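You operate a simulated robot arm through the tools that you are given. There is no shell and no other tool. Be economical: measure what you need, move in short steps, check, and stop when the job is done.

Carry out the task below with a simulated robot arm. There is one attempt and no reset: what you move stays moved.

JOB
Wipe the clamped jar's cap clean with the green pad, then stand the jar in the blue tray.
Fine: put the pad back and leave the clamp open. Set down upright: what you pick out. What is to be rubbed or washed off counts as gone when no trace of it is left.

It is judged by the outcome, as a careful person would: the job done as asked, and still so three seconds after it is handed in. It fails if anything else is knocked over, pushed out of place, dropped, spilled or broken. Lids that push on must go on centred and level and be pressed home; caps that screw on are set level and turned clockwise until they are tight.

ROBOT AND FRAMES
A 6-joint arm with a two-finger parallel gripper, fixed in place. Base frame: the origin is at the foot of the arm, x ahead of it, y to its left, z up; the work surface is at about z = 860. Readings come in mm, degrees, newtons and seconds.
With the tool pointing down near the work surface it reaches from about 240 to 640 mm from the base axis. Its first joint turns from -66.0 to 66.0 degrees. Payload 2.7 kg.
The tool frame sits at the grasp point between the pads (the TCP): z along the fingers, y along the line on which they close. The tips reach 23 mm beyond it. Largest opening 94 mm; finger width 38, thickness 10; the body of the gripper, 54 by 96 mm, starts 39 mm behind the TCP.
Orientation is told as [roll, pitch, yaw] about the base's x, y, z axes, in that order, counted from this pose: with the fingers straight down and closing along the base's y, the tool's x points along the base's -x, its y along +y and its z along -z.

CONTROLS
- The arm moves only by the tool nudge_tool. Its argument "commands" is one flat list of numbers, 7 for each row, row after row: the shift along the base's x, y, z in mm, then the turn, a rotation vector about the base's x, y, z in degrees, then the gripper command, from -1 (shut) to 1 (fully open), values between in proportion. In form: [tx, ty, tz, rx, ry, rz, claw, tx, ty, tz, rx, ry, rz, claw, ...]. A call has 1 to 20 rows; each row is the pose to reach, as a shift and turn from the pose commanded when the call began. Each row takes 0.2 s and may step no farther than 50 mm and 8.6 degrees from the row before; otherwise, or with a gripper value out of range, the whole call is refused. Where a pose cannot be reached the arm comes as near as it can. A force on the tool above 40 N (or 10 N above the force at the start of the call, whichever is more), or a blocked arm, ends the call early, and 0.2 s more pass. Each finger travels about 45 mm/s and halts on what it meets, pressing with about 21 N; the grip force reading is that of the motor and also rises with nothing between the fingers. The clock runs only during rows and for 0.2 s after the last one: add rows that repeat a pose to give the fingers time. It gives the time, the measured TCP pose, the force on the tool (base axes), the opening and the grip force at its end, in the units of the frame above (readings bear some noise), with the torque about the TCP (base axes, N m) and any sound that the robot's microphone picked up, and new pictures: "views" is both (left out), scene, wrist or none.
- Cameras (640 x 400 px; columns grow to the right, rows downward): "scene" is fixed at [80.2, -441.5, 1394.3]; the picture's right is [0.70, -0.71, 0.00], its down [-0.47, -0.46, -0.75] and it looks along [0.54, 0.53, -0.66] (base axes); focal length 259 px, centre (320, 200). "wrist" rides on the gripper at [86, 16, -74] in the tool frame; the picture's right is [-0.18, 0.98, 0.00], its down [-0.58, -0.11, -0.81] and it looks along [-0.79, -0.15, 0.59] (tool axes); focal length 243 px, centre (320, 200). There is no depth. A picture from a camera that has moved, and an enlarged one, comes with that camera's place and axes in the base frame and with its lens.
- inspect(camera, box): a new picture of the part [left, top, right, bottom] of that camera's present view, enlarged. No time passes.
- job_done(): hands the job in; it is judged then, once.

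Go step by step. Nothing tells you positions but the pictures and the camera data: compare them with the known pose of the tool, close in by small moves and look again before you grip or let go. The budget is 120 turns and 200 pictures, counting those below and the enlarged ones. Unless the task says otherwise, let go and move clear before handing in, and close with one line.

The tools are called as name(argument=value, ...) on one line, values as JSON. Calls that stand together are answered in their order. nudge_tool: Moves the arm, as the interface text tells. Its arguments: {"type":"object","properties":{"commands":{"type":"array"},"views":{"type":"string","enum":["both","scene","wrist","none"]}},"required":["commands"]} The other tools are called the same way: inspect (camera, box) takes an enlarged picture of a part of a camera's view; job_done () hands the job in.

At the start:

```text
t: 0.0
tcp_pos: [420.4, 42.2, 1182.4]
tool_rot: [0.0, 0.0, -0.1]
ft_force: [0.7, -0.2, -0.1]
torque: [0.01, -0.02, -0.02]
finger_gap: 94.0
gripper_force: 0.1
```

scene: 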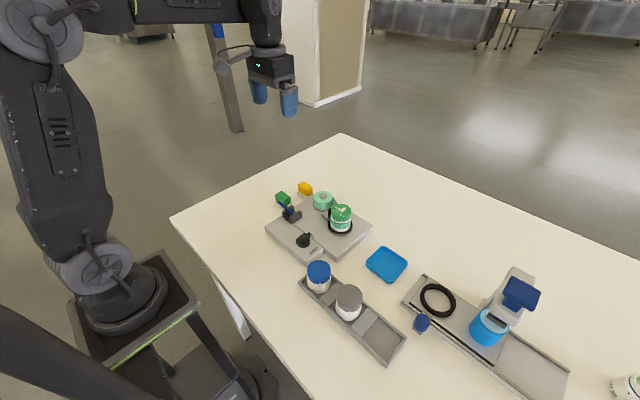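
wrist: 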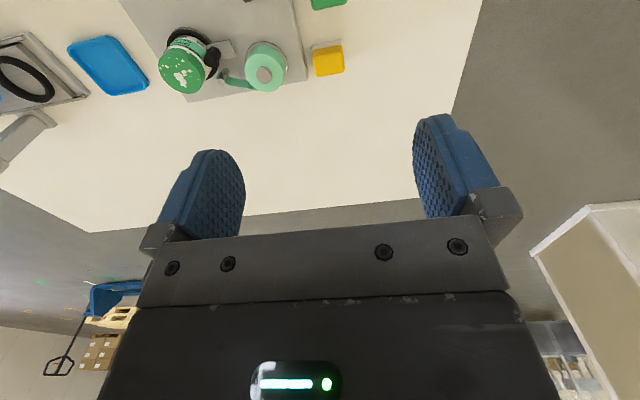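

I see a fixture with a green jar, some small blocks (green, yellow), a blue tray, and other stations. I'll look closer.

inspect(camera="scene", box=[250, 170, 410, 270])

inspect(camera="scene", box=[290, 240, 580, 400])

inspect(camera="wrist", box=[60, 0, 380, 120])

```text
4.00 times, centred on (330, 220) of scene
camera zoom: at [80.2, -441.5, 1394.3], right [0.7, -0.71, 0.0], down [-0.47, -0.46, -0.75], along [0.54, 0.53, -0.66], focal length 1037 px, centre (280, 120)
```

zoom: 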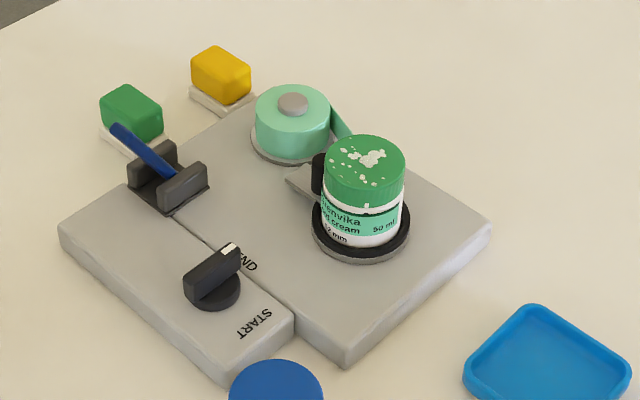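

```text
2.21 times, centred on (435, 320) of scene
camera zoom: at [80.2, -441.5, 1394.3], right [0.7, -0.71, 0.0], down [-0.47, -0.46, -0.75], along [0.54, 0.53, -0.66], focal length 572 px, centre (66, -65)
```

zoom: 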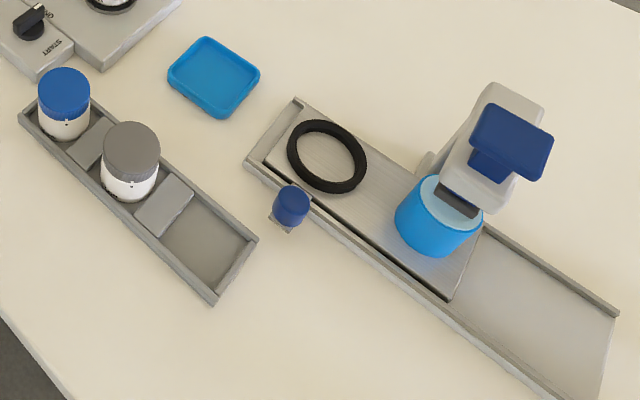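

```text
2.00 times, centred on (220, 60) of wrist
camera zoom: at [335.1, 58.3, 1256.5], right [0.18, 0.98, 0.0], down [0.58, -0.11, 0.81], along [0.79, -0.15, -0.59], focal length 485 px, centre (520, 480)
```

zoom: 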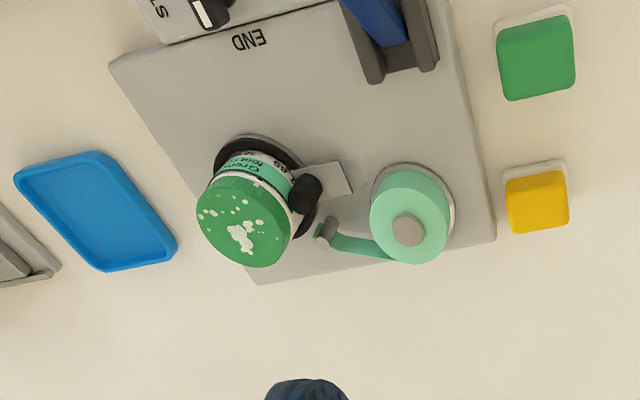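

nudge_tool(commands=[-30, -25, -20, 0, 0, 0, 1, -60, -50, -40, 0, 0, 0, 1, -90, -75, -60, 0, 0, 0, 1, -120, -100, -80, 0, 0, 0, 1, -120, -100, -80, 0, 0, 0, 1])

```text
t: 1.2
tcp_pos: [302.4, -55.7, 1102.0]
tool_rot: [0.0, -0.1, 0.0]
ft_force: [-0.7, 0.3, -0.3]
torque: [-0.01, -0.01, -0.02]
finger_gap: 93.9
gripper_force: 0.1
camera wrist: at [215.7, -39.5, 1176.4], right [0.18, 0.98, 0.0], down [0.58, -0.11, 0.81], along [0.79, -0.15, -0.59], focal length 243 px, centre (320, 200)
```

scene: 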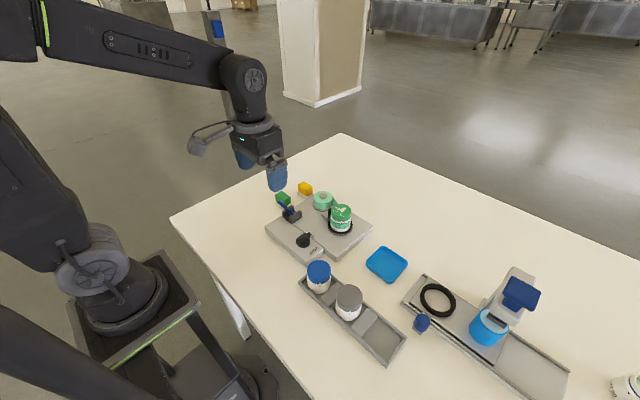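
wrist: 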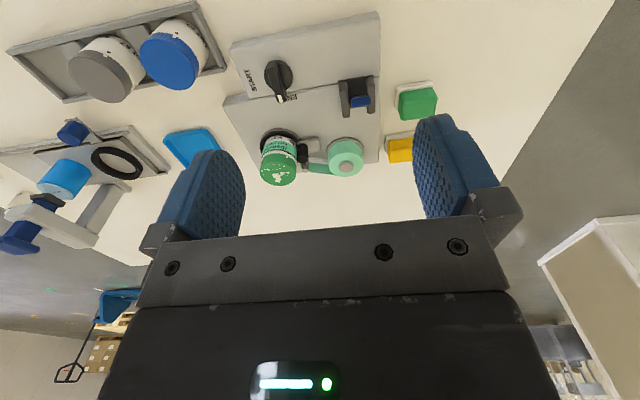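

inspect(camera="wrist", box=[220, 60, 450, 200])

inspect(camera="wrist", box=[0, 90, 220, 260])

inspect(camera="scene", box=[265, 180, 365, 260])

```text
2.78 times, centred on (335, 130) of wrist
camera zoom: at [215.7, -39.5, 1176.4], right [0.18, 0.98, 0.0], down [0.58, -0.11, 0.81], along [0.79, -0.15, -0.59], focal length 675 px, centre (278, 395)
```

zoom: 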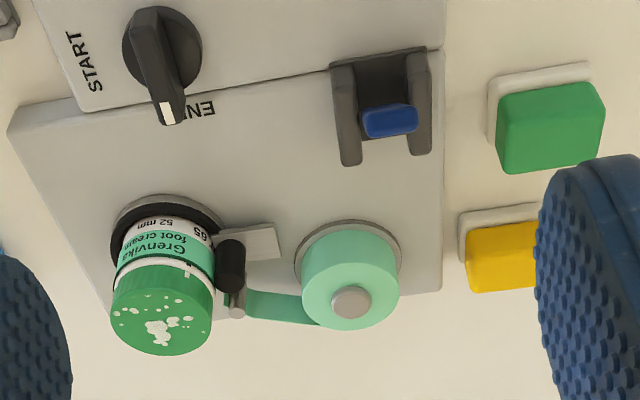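

```text
2.35 times, centred on (110, 175) of wrist
camera zoom: at [215.7, -39.5, 1176.4], right [0.18, 0.98, 0.0], down [0.58, -0.11, 0.81], along [0.79, -0.15, -0.59], focal length 571 px, centre (814, 259)
```

zoom: 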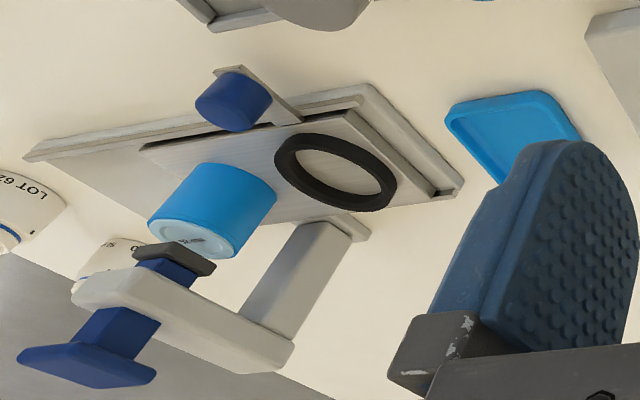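

```text
5.00 times, centred on (315, 220) of scene
camera zoom: at [80.2, -441.5, 1394.3], right [0.7, -0.71, 0.0], down [-0.47, -0.46, -0.75], along [0.54, 0.53, -0.66], focal length 1297 px, centre (345, 100)
```

zoom: 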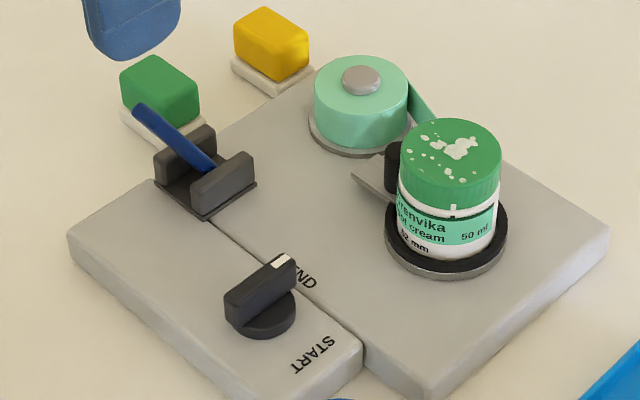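

nudge_tool(commands=[-20, 20, -30, 0, 0, 0, 1, -35, 40, -60, 0, 0, 0, 1, -35, 40, -85, 0, 0, 0, 1, -35, 40, -85, 0, 0, 0, 1], views="wrist")

```text
t: 2.2
tcp_pos: [266.6, -18.6, 1017.0]
tool_rot: [0.0, -0.1, 0.1]
ft_force: [-0.1, 0.1, 0.0]
torque: [-0.01, 0.01, 0.02]
finger_gap: 94.4
gripper_force: 0.1
camera wrist: at [179.5, -1.4, 1090.4], right [0.18, 0.98, 0.0], down [0.58, -0.11, 0.81], along [0.79, -0.15, -0.59], focal length 243 px, centre (320, 200)
```

wrist: 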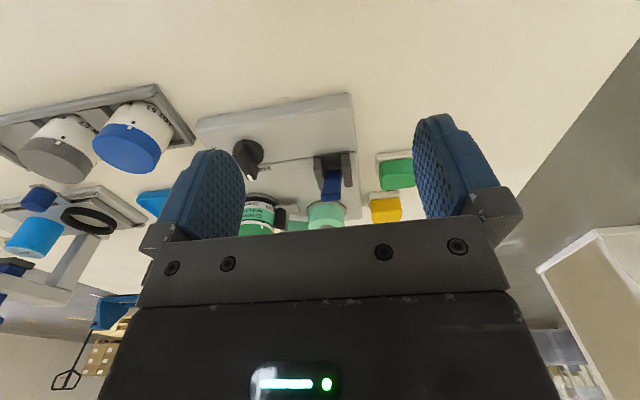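

inspect(camera="wrist", box=[225, 120, 425, 245])

```text
3.20 times, centred on (325, 182) of wrist
camera zoom: at [179.5, -1.4, 1090.4], right [0.18, 0.98, 0.0], down [0.58, -0.11, 0.81], along [0.79, -0.15, -0.59], focal length 776 px, centre (304, 256)
```

zoom: 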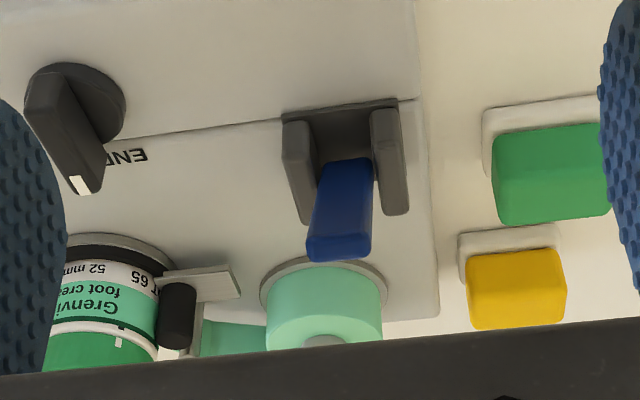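

nudge_tool(commands=[10, -50, 20, 0, 0, 0, 1, 20, -100, 40, 0, 0, 0, 1, 30, -150, 50, 0, 0, 0, 1, 40, -200, 50, 0, 0, 0, 1, 50, -250, 50, 0, 0, 0, 1, 60, -300, 50, 0, 0, 0, 1, 60, -300, 50, 0, 0, 0, 1], views="both")

```text
refused: row 1 steps farther than a row can; nothing moved
```

nudge_tool(commands=[10, -40, 20, 0, 0, 0, 1, 20, -80, 40, 0, 0, 0, 1, 30, -120, 50, 0, 0, 0, 1, 40, -160, 50, 0, 0, 0, 1, 50, -200, 50, 0, 0, 0, 1, 60, -240, 50, 0, 0, 0, 1, 60, -285, 50, 0, 0, 0, 1, 60, -285, 50, 0, 0, 0, 1], views="both")

```text
t: 4.0
tcp_pos: [324.6, -304.7, 1067.3]
tool_rot: [0.2, 0.0, 0.1]
ft_force: [0.7, 0.0, 0.8]
torque: [-0.01, -0.01, -0.01]
finger_gap: 93.8
gripper_force: 0.2
camera wrist: at [238.8, -286.9, 1141.3], right [0.18, 0.98, 0.0], down [0.58, -0.11, 0.81], along [0.79, -0.15, -0.59], focal length 243 px, centre (320, 200)
```

scene: 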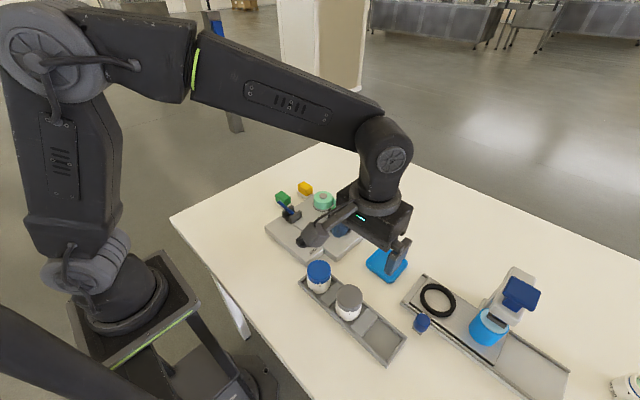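
wrist: 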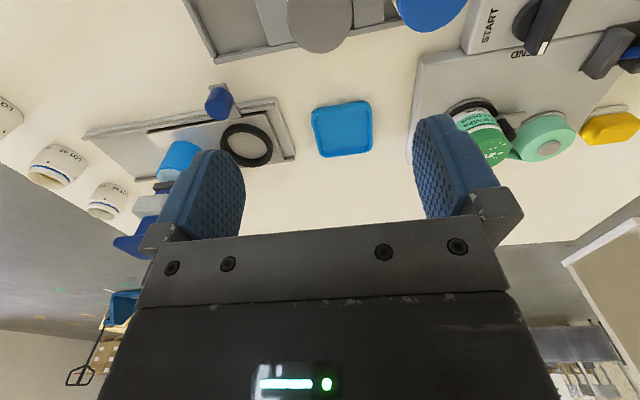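

nudge_tool(commands=[10, -45, 0, 0, 0, 0, 1, 20, -90, 0, 0, 0, 0, 1, 30, -130, 0, 0, 0, 0, 1, 30, -130, 0, 0, 0, 0, 1], views="wrist")

inspect(camera="scene", box=[400, 250, 560, 370])

```text
t: 5.0
tcp_pos: [355.9, -433.4, 1068.6]
tool_rot: [0.1, 0.0, 0.0]
ft_force: [0.7, 0.1, 0.1]
torque: [0.02, 0.03, -0.01]
finger_gap: 93.9
gripper_force: 0.1
camera wrist: at [269.7, -417.1, 1142.6], right [0.18, 0.98, 0.0], down [0.58, -0.11, 0.81], along [0.79, -0.15, -0.59], focal length 243 px, centre (320, 200)
```

wrist: 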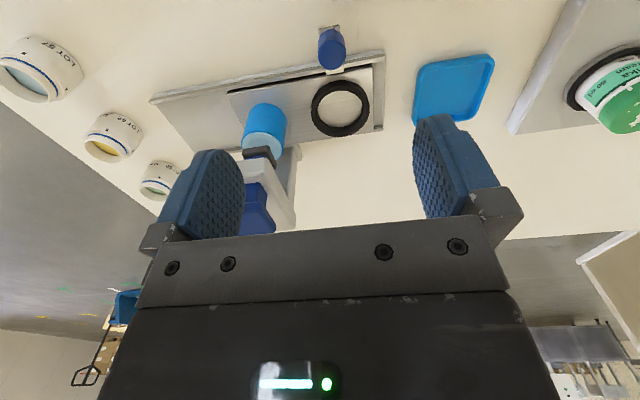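

```text
3.33 times, centred on (480, 310) of scene
camera zoom: at [80.2, -441.5, 1394.3], right [0.7, -0.71, 0.0], down [-0.47, -0.46, -0.75], along [0.54, 0.53, -0.66], focal length 864 px, centre (-213, -167)
```

zoom: 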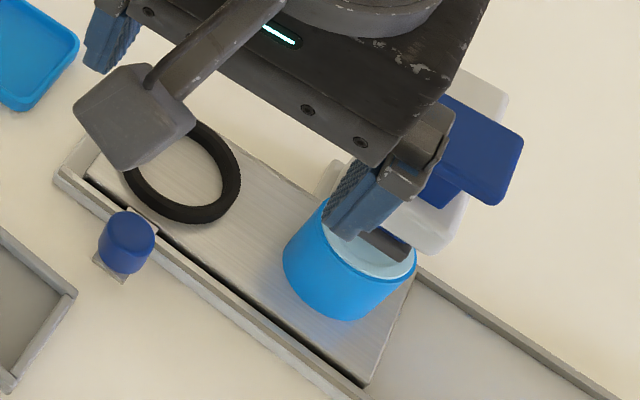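

inspect(camera="wrist", box=[200, 30, 440, 180])

```text
2.67 times, centred on (320, 105) of wrist
camera zoom: at [269.7, -417.1, 1142.6], right [0.18, 0.98, 0.0], down [0.58, -0.11, 0.81], along [0.79, -0.15, -0.59], focal length 647 px, centre (320, 453)
```

zoom: 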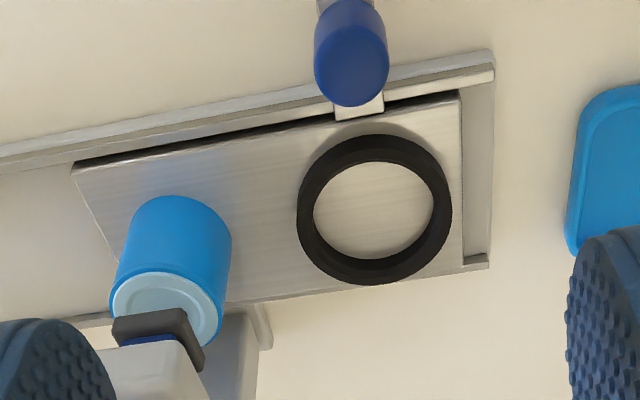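

nudge_tool(commands=[-15, 45, 10, 0, 0, 0, 1, -30, 90, 10, 0, 0, 0, 1, -40, 138, 10, 0, 0, 0, 1, -40, 187, 10, 0, 0, 0, 1, -40, 236, 10, 0, 0, 0, 1, -40, 285, 10, 0, 0, 0, 1, -40, 334, 10, 0, 0, 0, 1, -40, 383, 10, 0, 0, 0, 1, -40, 432, 10, 0, 0, 0, 1, -40, 480, -20, 0, 0, 0, 1, -40, 490, -60, 0, 0, 0, 1, -40, 490, -60, 0, 0, 0, 1], views="wrist")

inspect(camera="wrist", box=[220, 60, 440, 200])

inspect(camera="scene", box=[270, 180, 330, 220])

```text
refused: row 10 steps farther than a row can; nothing moved
```

```text
2.86 times, centred on (330, 130) of wrist
camera zoom: at [269.7, -417.1, 1142.6], right [0.18, 0.98, 0.0], down [0.58, -0.11, 0.81], along [0.79, -0.15, -0.59], focal length 693 px, centre (291, 400)
```

zoom: 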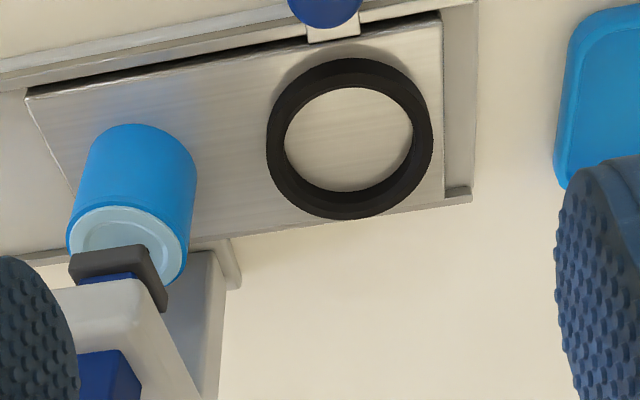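

```text
10.00 times, centred on (300, 200) of scene
camera zoom: at [80.2, -441.5, 1394.3], right [0.7, -0.71, 0.0], down [-0.47, -0.46, -0.75], along [0.54, 0.53, -0.66], focal length 2593 px, centre (520, 200)
```

zoom: 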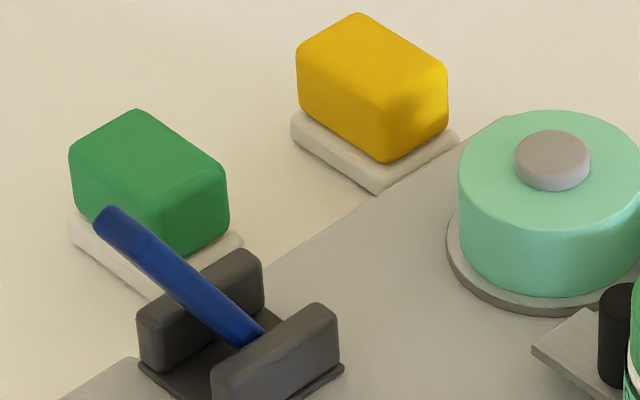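

The dirty cap is on the jar in the left fixture; the green pad sits on a white dish near (426, 52). The blue lever is likely its clamp. I go to look at the pad closely.

nudge_tool(commands=[-15, 45, 10, 0, 0, 0, 1, -30, 90, 10, 0, 0, 0, 1, -40, 138, 10, 0, 0, 0, 1, -40, 187, 10, 0, 0, 0, 1, -40, 236, 10, 0, 0, 0, 1, -40, 285, 10, 0, 0, 0, 1, -40, 334, 10, 0, 0, 0, 1, -40, 383, 10, 0, 0, 0, 1, -40, 430, 10, 0, 0, 0, 1, -40, 465, -20, 0, 0, 0, 1, -40, 485, -55, 0, 0, 0, 1, -40, 485, -55, 0, 0, 0, 0.3, -40, 485, -55, 0, 0, 0, 0.3], views="wrist")

inspect(camera="wrist", box=[220, 80, 440, 220])

```text
t: 7.8
tcp_pos: [314.8, 53.6, 1011.3]
tool_rot: [0.1, 0.0, 0.0]
ft_force: [-0.8, 0.1, 0.3]
torque: [-0.02, -0.02, -0.02]
finger_gap: 60.7
gripper_force: 0.0
camera wrist: at [229.5, 69.6, 1084.7], right [0.18, 0.98, 0.0], down [0.58, -0.11, 0.81], along [0.79, -0.15, -0.59], focal length 243 px, centre (320, 200)
```

wrist: 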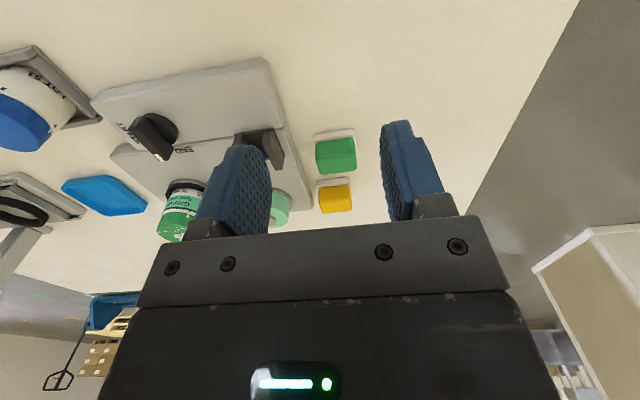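

```text
2.86 times, centred on (330, 150) of wrist
camera zoom: at [229.5, 69.6, 1084.7], right [0.18, 0.98, 0.0], down [0.58, -0.11, 0.81], along [0.79, -0.15, -0.59], focal length 693 px, centre (291, 343)
```

zoom: 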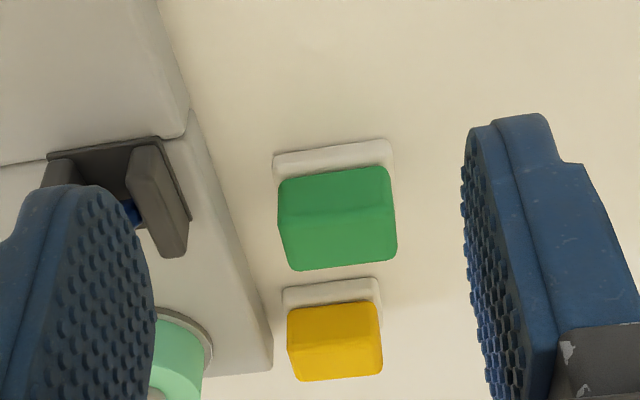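

nudge_tool(commands=[40, 0, 0, 0, 0, 0, 0.3, 80, -1, -15, 0, 0, 0, 0.3, 109, -2, -45, 0, 0, 0, 0.3, 109, -2, -75, 0, 0, 0, 0.3, 109, -2, -85, 0, 0, 0, 0.3, 109, -2, -85, 0, 0, 0, 0.3], views="scene")

inspect(camera="scene", box=[250, 150, 350, 220])

```text
t: 9.2
tcp_pos: [426.9, 49.2, 925.6]
tool_rot: [0.0, 0.1, 0.0]
ft_force: [-0.3, -0.1, 0.3]
torque: [-0.02, 0.03, 0.01]
finger_gap: 60.8
gripper_force: 0.1
```

scene: 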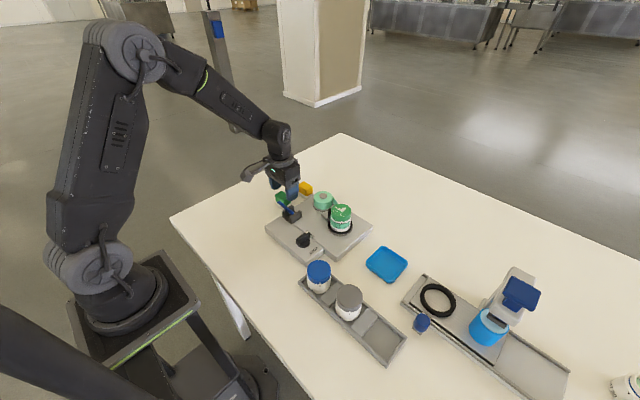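

```text
5.71 times, centred on (300, 185) of scene
camera zoom: at [80.2, -441.5, 1394.3], right [0.7, -0.71, 0.0], down [-0.47, -0.46, -0.75], along [0.54, 0.53, -0.66], focal length 1482 px, centre (434, 286)
```

zoom: 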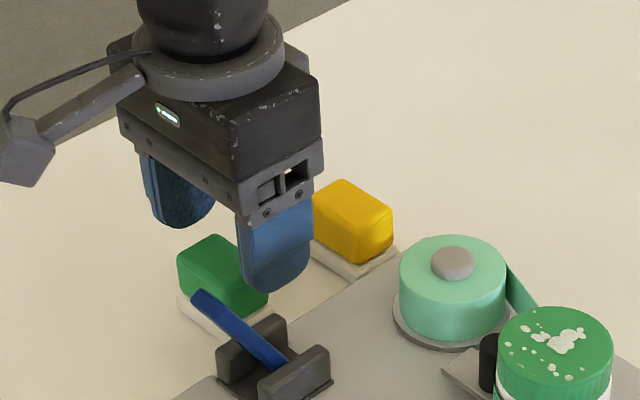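

nudge_tool(commands=[-2, 2, -12, 0, 0, 0, 0.3, -2, 2, -23, 0, 0, 0, 0.3, -2, 2, -23, 0, 0, 0, 0.3], views="both")

inspect(camera="scene", box=[250, 160, 330, 220])

```text
t: 10.0
tcp_pos: [424.5, 51.3, 903.8]
tool_rot: [0.0, 0.1, 0.1]
ft_force: [-0.2, 0.3, -0.9]
torque: [0.01, 0.01, 0.01]
finger_gap: 61.0
gripper_force: 0.1
camera wrist: at [337.3, 68.1, 977.2], right [0.18, 0.98, 0.0], down [0.58, -0.11, 0.81], along [0.79, -0.15, -0.59], focal length 243 px, centre (320, 200)
```

scene: 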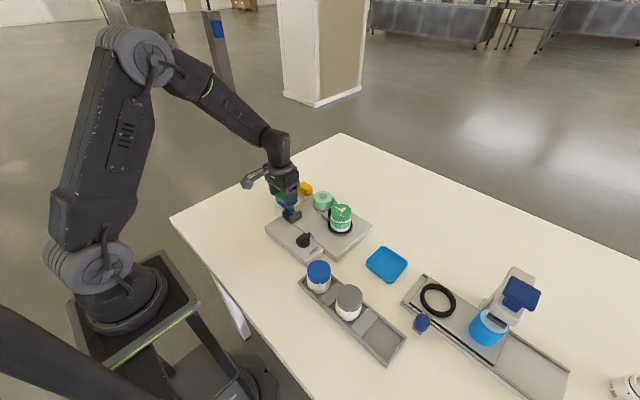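
wrist: 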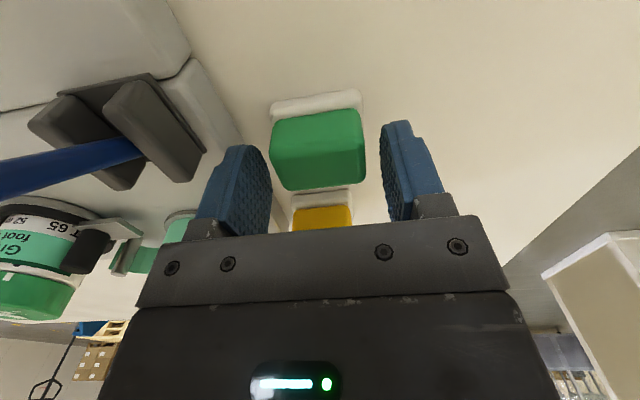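

```text
6.67 times, centred on (290, 190) of scene
camera zoom: at [80.2, -441.5, 1394.3], right [0.7, -0.71, 0.0], down [-0.47, -0.46, -0.75], along [0.54, 0.53, -0.66], focal length 1729 px, centre (520, 267)
```

zoom: 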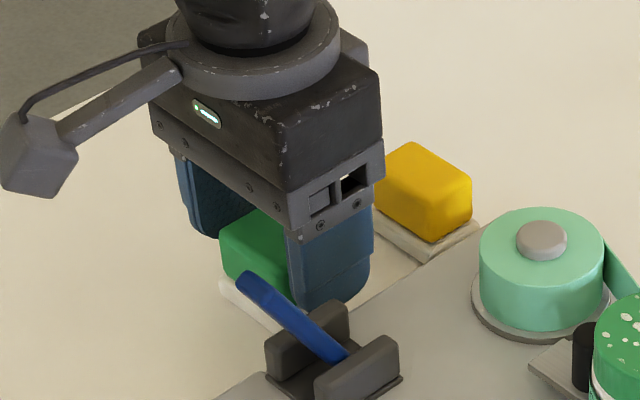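

nudge_tool(commands=[0, 0, 0, 0, 0, 0, -1, 0, 0, 0, 0, 0, 0, -1, 0, 0, 0, 0, 0, 0, -1], views="none")

nudge_tool(commands=[0, 0, 25, 0, 0, 0, -1, 0, 0, 60, 0, 0, 0, -1, 0, 0, 100, 0, 0, 0, -1, 0, 0, 100, 0, 0, 0, -1], views="both")

inspect(camera="scene", box=[250, 120, 350, 190])

```text
t: 10.8
tcp_pos: [424.3, 51.9, 903.0]
tool_rot: [-0.1, 0.0, 0.0]
ft_force: [0.1, -0.2, -0.1]
torque: [0.0, 0.03, -0.02]
finger_gap: 43.3
gripper_force: 20.9
```

```text
t: 11.8
tcp_pos: [425.2, 52.7, 1005.0]
tool_rot: [0.0, 0.0, 0.0]
ft_force: [0.7, 0.3, 0.0]
torque: [-0.01, 0.01, -0.02]
finger_gap: 0.1
gripper_force: 20.5
camera wrist: at [338.7, 70.2, 1078.9], right [0.18, 0.98, 0.0], down [0.58, -0.11, 0.81], along [0.79, -0.15, -0.59], focal length 243 px, centre (320, 200)
```

scene: 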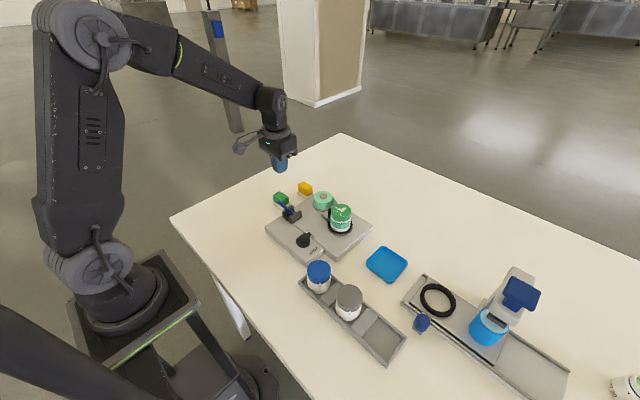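
wrist: 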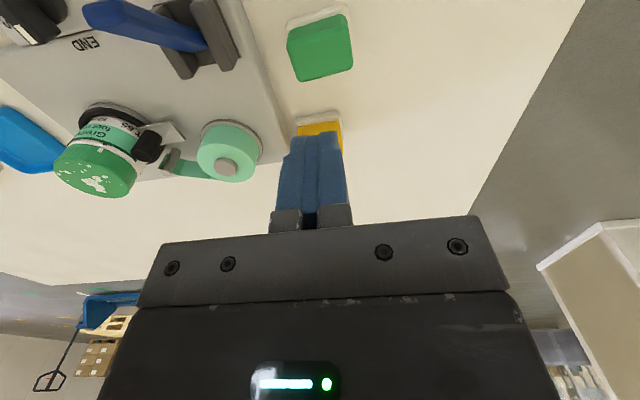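

```text
5.71 times, centred on (300, 155) of scene
camera zoom: at [80.2, -441.5, 1394.3], right [0.7, -0.71, 0.0], down [-0.47, -0.46, -0.75], along [0.54, 0.53, -0.66], focal length 1482 px, centre (434, 457)
```

zoom: 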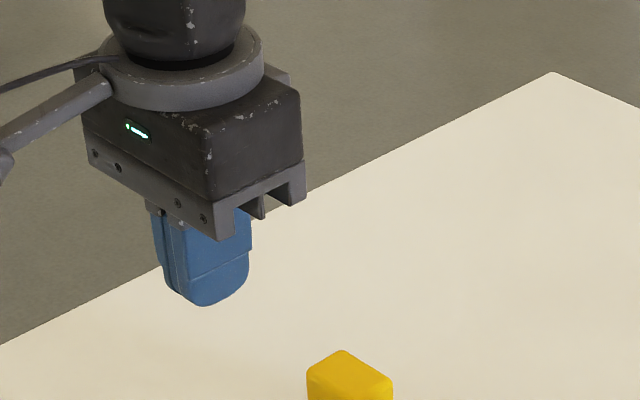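

The grip was too shallow and slipped off; the pad still appears to be on its dish. I check its place.

inspect(camera="wrist", box=[240, 0, 400, 100])

inspect(camera="scene", box=[270, 180, 330, 220])

```text
4.00 times, centred on (320, 50) of wrist
camera zoom: at [338.7, 70.2, 1078.9], right [0.18, 0.98, 0.0], down [0.58, -0.11, 0.81], along [0.79, -0.15, -0.59], focal length 970 px, centre (320, 800)
```

zoom: 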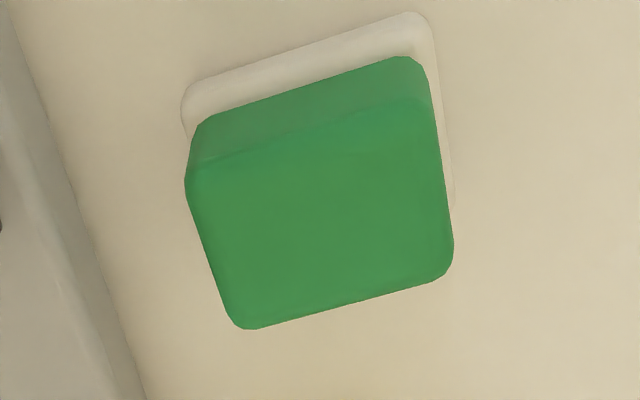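

```text
10.00 times, centred on (300, 200) of scene
camera zoom: at [80.2, -441.5, 1394.3], right [0.7, -0.71, 0.0], down [-0.47, -0.46, -0.75], along [0.54, 0.53, -0.66], focal length 2593 px, centre (520, 200)
```

zoom: 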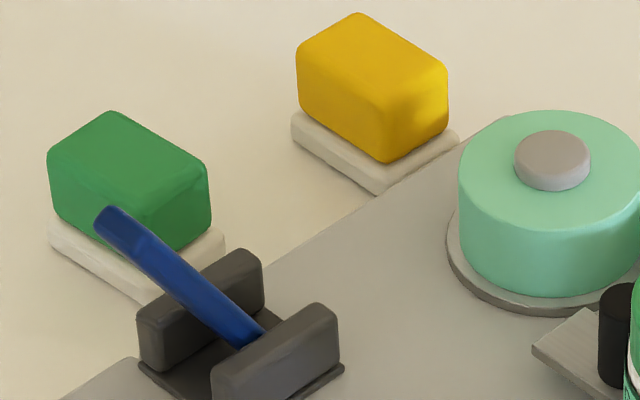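

nudge_tool(commands=[-3, 2, -10, 0, 0, 2, 0.3, -6, 4, -40, 0, 0, 5, 0.3, -6, 4, -65, 0, 0, 5, 0.3, -6, 4, -65, 0, 0, 5, 0.3], views="wrist")

inspect(camera="wrist", box=[230, 60, 410, 240])

```text
t: 12.8
tcp_pos: [418.1, 54.4, 940.0]
tool_rot: [0.0, -0.1, 4.8]
ft_force: [0.0, 0.3, 0.3]
torque: [-0.01, 0.01, 0.0]
finger_gap: 61.3
gripper_force: 0.0
camera wrist: at [331.2, 63.7, 1013.6], right [0.1, 1.0, 0.0], down [0.59, -0.06, 0.81], along [0.8, -0.08, -0.59], focal length 243 px, centre (320, 200)
```

wrist: 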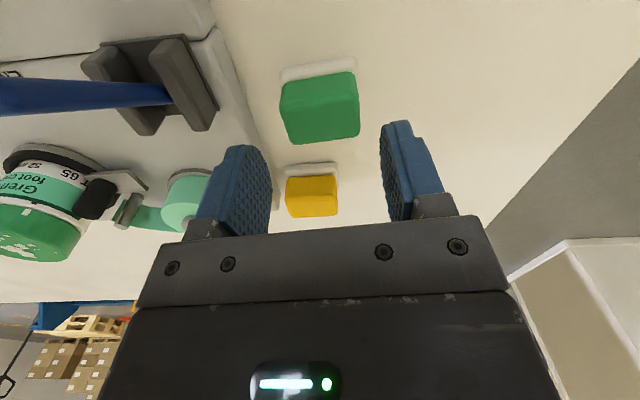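

```text
2.22 times, centred on (320, 150) of wrist
camera zoom: at [331.2, 63.7, 1013.6], right [0.1, 1.0, 0.0], down [0.59, -0.06, 0.81], along [0.8, -0.08, -0.59], focal length 539 px, centre (320, 311)
```

zoom: 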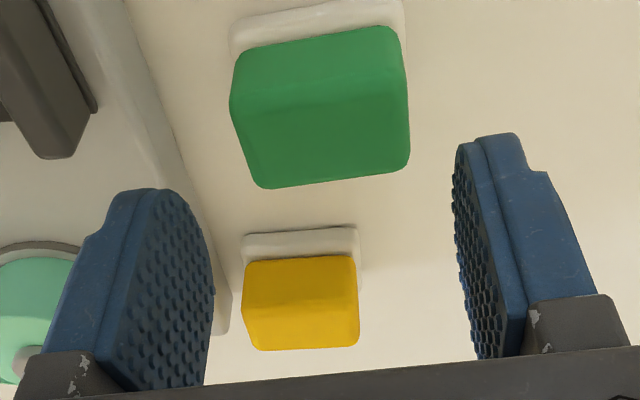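

nudge_tool(commands=[1, 2, -20, 0, 0, 0, 0.3, 1, 2, -36, 0, 0, 0, 0.3, 1, 2, -44, 0, 0, 0, 0.3, 1, 2, -44, 0, 0, 0, -1, 1, 2, -44, 0, 0, 0, -1, 1, 2, -44, 0, 0, 0, -1], views="both")

inspect(camera="scene", box=[250, 160, 330, 220])

```text
t: 14.2
tcp_pos: [419.3, 57.5, 895.2]
tool_rot: [0.1, -0.1, 5.0]
ft_force: [-0.5, 0.0, 1.4]
torque: [-0.01, -0.02, -0.02]
finger_gap: 43.2
gripper_force: 21.4
camera wrist: at [331.5, 66.5, 969.7], right [0.1, 1.0, 0.0], down [0.59, -0.06, 0.81], along [0.8, -0.08, -0.59], focal length 243 px, centre (320, 200)
```

scene: 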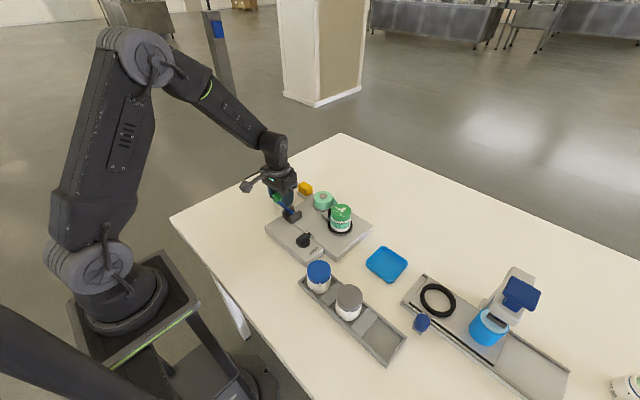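
wrist: 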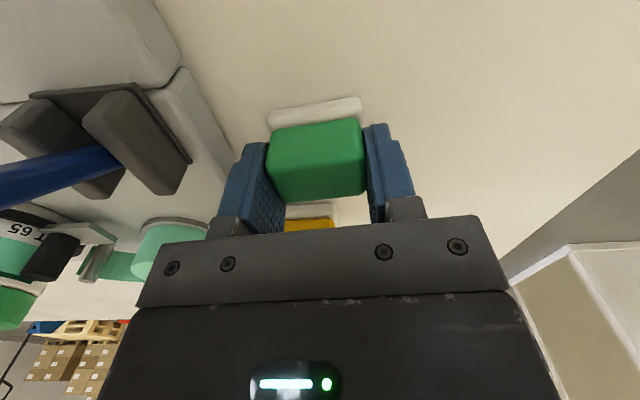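

```text
6.67 times, centred on (290, 190) of scene
camera zoom: at [80.2, -441.5, 1394.3], right [0.7, -0.71, 0.0], down [-0.47, -0.46, -0.75], along [0.54, 0.53, -0.66], focal length 1729 px, centre (520, 267)
```

zoom: 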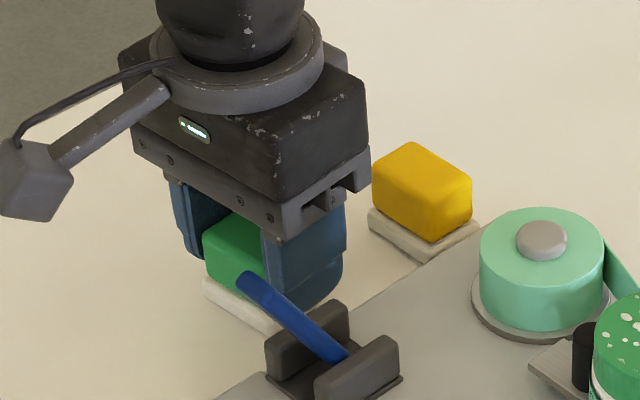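

nudge_tool(commands=[1, -1, 0, 0, 0, -2, -1, 2.5, -3, 0, 0, 0, -4, -1, 4, -5, 0, 0, 0, -5, -1, 4, -5, 0, 0, 0, -5, -1], views="none")

nudge_tool(commands=[0, 0, 3, 0, 0, 0, -1, 0, 0, 8, 0, 0, 0, -1, 0, 0, 14, 0, 0, 0, -1, 0, 0, 20, 0, 0, 0, -1, 0, 0, 20, 0, 0, 0, -1], views="both")

inspect(camera="scene", box=[250, 160, 330, 220])

```text
t: 15.2
tcp_pos: [421.3, 51.9, 896.2]
tool_rot: [0.0, -0.2, 0.0]
ft_force: [-1.7, 6.1, 9.3]
torque: [0.18, 0.07, -0.04]
finger_gap: 43.6
gripper_force: 20.7
```

```text
t: 16.4
tcp_pos: [422.7, 52.1, 915.0]
tool_rot: [0.0, 0.0, 0.0]
ft_force: [0.0, 0.5, -1.1]
torque: [0.03, 0.04, 0.0]
finger_gap: 43.4
gripper_force: 20.8
camera wrist: at [335.7, 68.9, 989.1], right [0.18, 0.98, 0.0], down [0.58, -0.11, 0.81], along [0.79, -0.15, -0.59], focal length 243 px, centre (320, 200)
```

scene: 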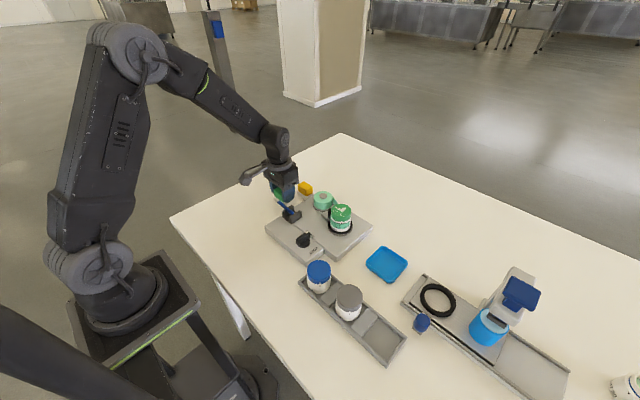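
wrist: 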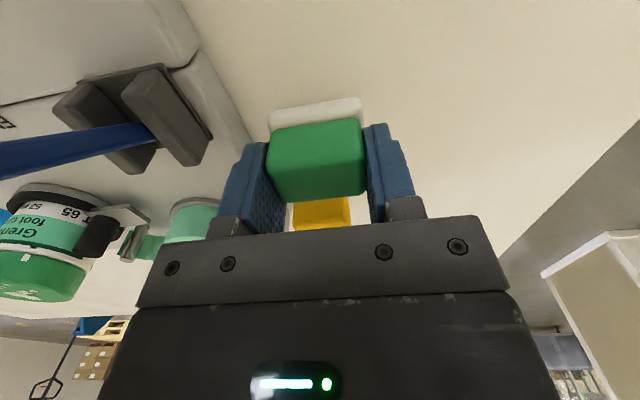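

```text
6.67 times, centred on (290, 190) of scene
camera zoom: at [80.2, -441.5, 1394.3], right [0.7, -0.71, 0.0], down [-0.47, -0.46, -0.75], along [0.54, 0.53, -0.66], focal length 1729 px, centre (520, 267)
```

zoom: 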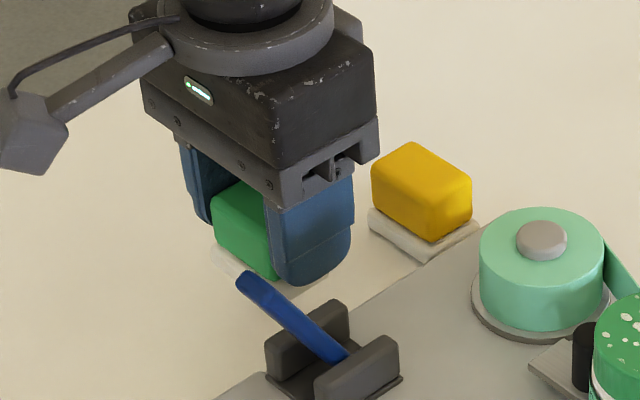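

nudge_tool(commands=[0, 0, 20, 0, 0, 0, -1, 0, 0, 45, 0, 0, 0, -1, 0, 0, 75, 0, 0, 0, -1, 0, 0, 95, 0, 0, 0, -1, 0, 0, 95, 0, 0, 0, -1], views="both")

inspect(camera="scene", box=[250, 130, 330, 210])

```text
t: 17.6
tcp_pos: [421.9, 53.7, 1011.2]
tool_rot: [0.1, -0.1, 0.1]
ft_force: [-0.2, 0.3, -0.7]
torque: [-0.02, -0.05, -0.01]
finger_gap: 43.5
gripper_force: 20.8
camera wrist: at [335.6, 70.2, 1085.1], right [0.18, 0.98, 0.0], down [0.58, -0.11, 0.81], along [0.79, -0.15, -0.59], focal length 243 px, centre (320, 200)
```

scene: 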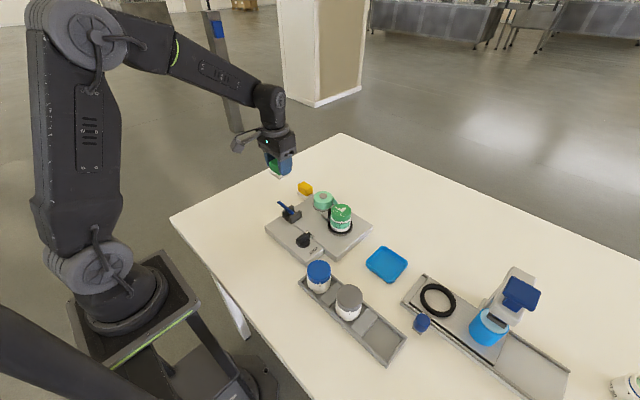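
wrist: 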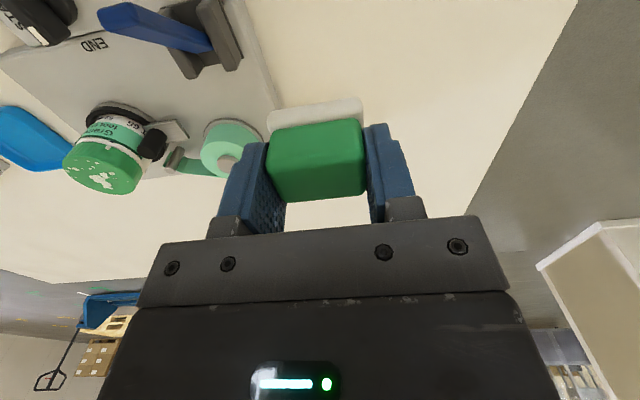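

```text
5.00 times, centred on (290, 170) of scene
camera zoom: at [80.2, -441.5, 1394.3], right [0.7, -0.71, 0.0], down [-0.47, -0.46, -0.75], along [0.54, 0.53, -0.66], focal length 1297 px, centre (470, 350)
```

zoom: 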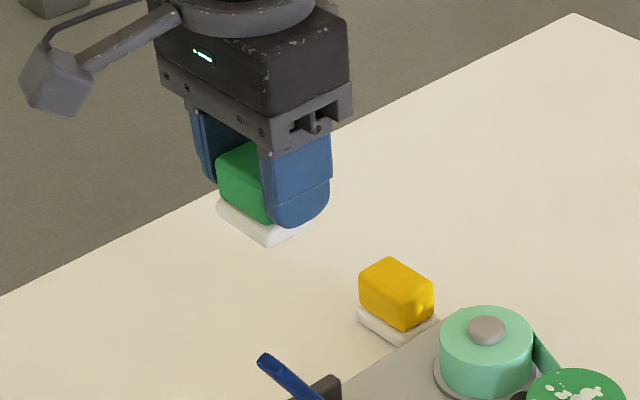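

The white sole belongs to the pad, and the pad is now held firmly. Its home is TCP about (422.5, 52, 896) with no rotation. Next I hover above the cap.

nudge_tool(commands=[8, -45, 20, 0, 0, 0, -1, 16, -90, 20, 0, 0, 0, -1, 24, -135, 20, 0, 0, 0, -1, 30, -180, 20, 0, 0, 0, -1, 32, -195, 20, 0, 0, 0, -1, 32, -195, 20, 0, 0, 0, -1], views="both")

inspect(camera="scene", box=[290, 150, 390, 250])

```text
t: 19.0
tcp_pos: [455.2, -142.1, 1031.8]
tool_rot: [0.0, 0.0, 0.0]
ft_force: [-0.8, -0.2, -1.0]
torque: [0.0, -0.03, -0.03]
finger_gap: 43.3
gripper_force: 20.8
camera wrist: at [368.2, -126.2, 1106.0], right [0.18, 0.98, 0.0], down [0.58, -0.11, 0.81], along [0.79, -0.15, -0.59], focal length 243 px, centre (320, 200)
```

scene: 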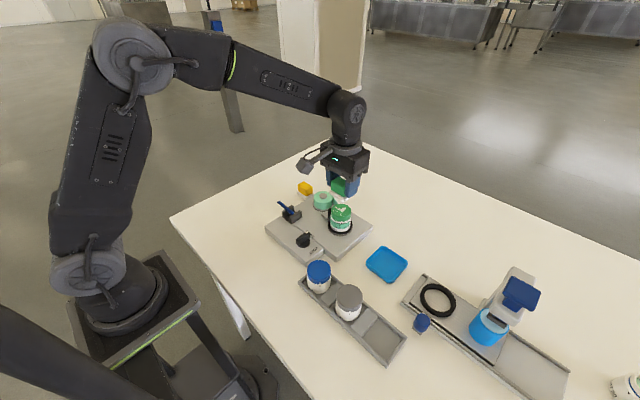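
wrist: 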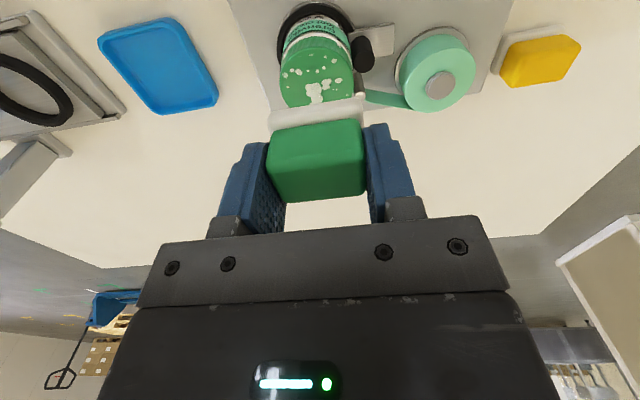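

```text
4.00 times, centred on (340, 200) of scene
camera zoom: at [80.2, -441.5, 1394.3], right [0.7, -0.71, 0.0], down [-0.47, -0.46, -0.75], along [0.54, 0.53, -0.66], focal length 1037 px, centre (240, 200)
```

zoom: 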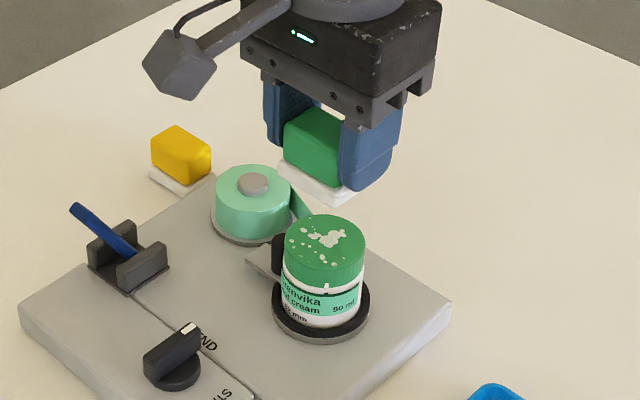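

nudge_tool(commands=[0, -2, -25, 0, 0, 0, -1, 0, -2, -41, 0, 0, 0, -1, 0, -2, -44, 0, 0, 0, -1, 0, -2, -44, 0, 0, 0, -1], views="scene")

inspect(camera="scene", box=[290, 160, 390, 250])

```text
t: 20.0
tcp_pos: [454.4, -143.9, 986.5]
tool_rot: [0.0, 0.0, 0.0]
ft_force: [0.0, -0.4, -0.3]
torque: [0.03, 0.0, -0.05]
finger_gap: 43.3
gripper_force: 21.2
```

scene: 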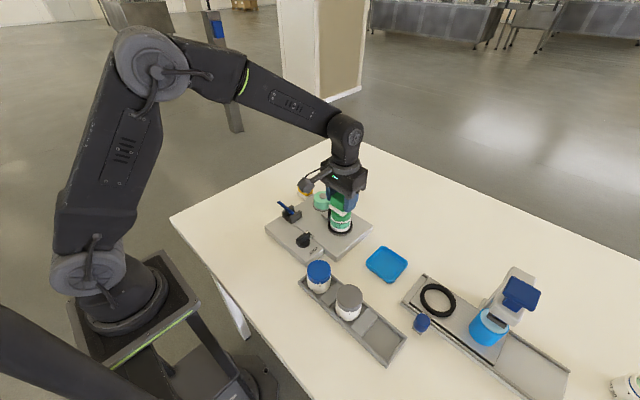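

```text
4.44 times, centred on (340, 205) of scene
camera zoom: at [80.2, -441.5, 1394.3], right [0.7, -0.71, 0.0], down [-0.47, -0.46, -0.75], along [0.54, 0.53, -0.66], focal length 1152 px, centre (231, 178)
```

zoom: 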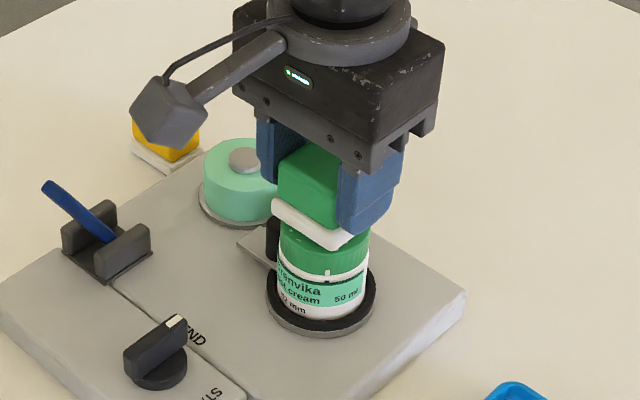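

nudge_tool(commands=[0, 0, -2, 0, 0, 0, -1, 0, 0, -4, 0, 0, 0, -1, 0, 0, -4, 0, 0, 0, -1], views="none")

```text
t: 20.8
tcp_pos: [454.2, -144.4, 983.3]
tool_rot: [0.0, -0.1, 0.0]
ft_force: [0.6, -0.1, 0.3]
torque: [0.0, 0.01, -0.02]
finger_gap: 43.2
gripper_force: 20.9
```

nudge_tool(commands=[0, 0, -1.5, 0, 0, 0, -1, 0, 0, -3, 0, 0, 0, -1, 0, 0, -3, 0, 0, 0, -1], views="none")

```text
t: 21.6
tcp_pos: [454.3, -144.4, 982.5]
tool_rot: [-0.1, -0.3, 0.1]
ft_force: [-4.6, 1.4, 25.9]
torque: [0.08, 0.42, -0.03]
finger_gap: 43.5
gripper_force: 21.3
```

nudge_tool(commands=[0, 0, 1.3, 0, 0, 0, -1, 7, 0, 1.3, 0, 0, 0, -1, 14, 0, 1.3, 0, 0, 0, -1, 7, 0, 1.3, 0, 0, 0, -1, 0, 0, 1.3, 0, 0, 0, -1, -7, 0, 1.3, 0, 0, 0, -1, -14, 0, 1.3, 0, 0, 0, -1, -14, 8, 1.3, 0, 0, 0, -1, -5, 8, 1.3, 0, 0, 0, -1, 5, 8, 1.3, 0, 0, 0, -1, 14, 8, 1.3, 0, 0, 0, -1, 14, 0, 1.3, 0, 0, 0, -1, 14, -8, 1.3, 0, 0, 0, -1, 5, -8, 1.3, 0, 0, 0, -1, -5, -8, 1.3, 0, 0, 0, -1, -14, -8, 1.3, 0, 0, 0, -1, -7, 0, 1.3, 0, 0, 0, -1, 0, 0, 1.3, 0, 0, 0, -1], views="scene")

```text
t: 25.4
tcp_pos: [452.3, -144.5, 981.5]
tool_rot: [0.1, 0.4, 0.0]
ft_force: [-17.8, -5.2, 24.5]
torque: [-0.3, 0.54, 0.0]
finger_gap: 43.2
gripper_force: 20.2
```

scene: 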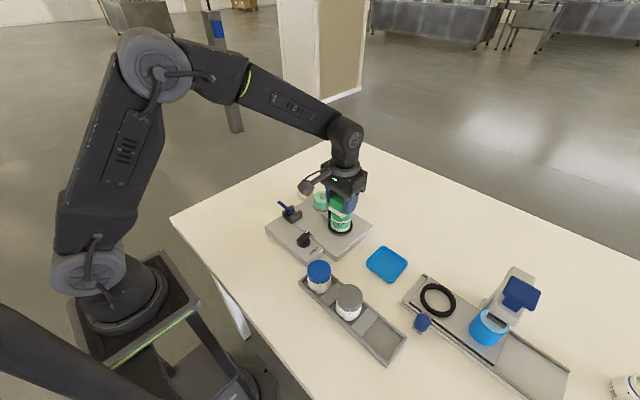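

nudge_tool(commands=[0, 0, 5, 0, 0, 0, -1, 0, 0, 25, 0, 0, 0, -1, -20, 0, 50, 0, 0, 0, -1, -40, 10, 60, 0, 0, 0, -1, -40, 10, 60, 0, 0, 0, -1], views="wrist")

inspect(camera="scene", box=[290, 160, 390, 250])

```text
t: 26.6
tcp_pos: [414.4, -135.0, 1040.5]
tool_rot: [0.1, 0.0, 0.1]
ft_force: [-0.5, 0.0, -0.7]
torque: [0.02, 0.04, -0.07]
finger_gap: 43.4
gripper_force: 20.7
camera wrist: at [328.4, -118.0, 1115.6], right [0.18, 0.98, 0.0], down [0.58, -0.11, 0.81], along [0.79, -0.15, -0.59], focal length 243 px, centre (320, 200)
```

wrist: 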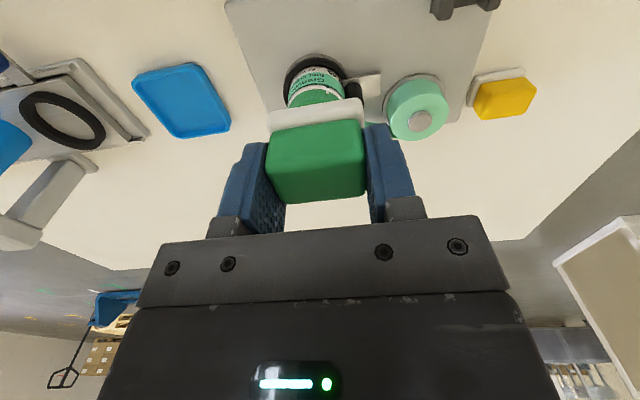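

```text
4.44 times, centred on (340, 205) of scene
camera zoom: at [80.2, -441.5, 1394.3], right [0.7, -0.71, 0.0], down [-0.47, -0.46, -0.75], along [0.54, 0.53, -0.66], focal length 1152 px, centre (231, 178)
```

zoom: 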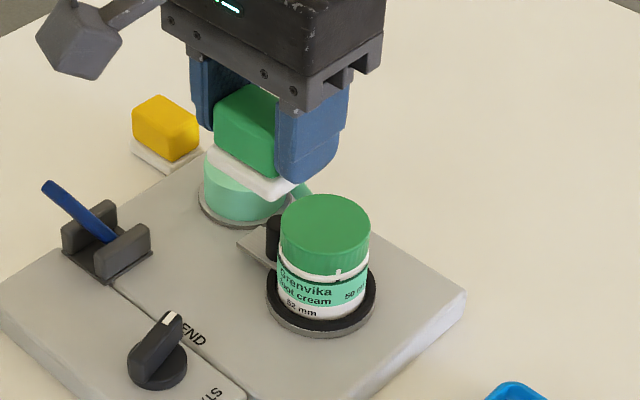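

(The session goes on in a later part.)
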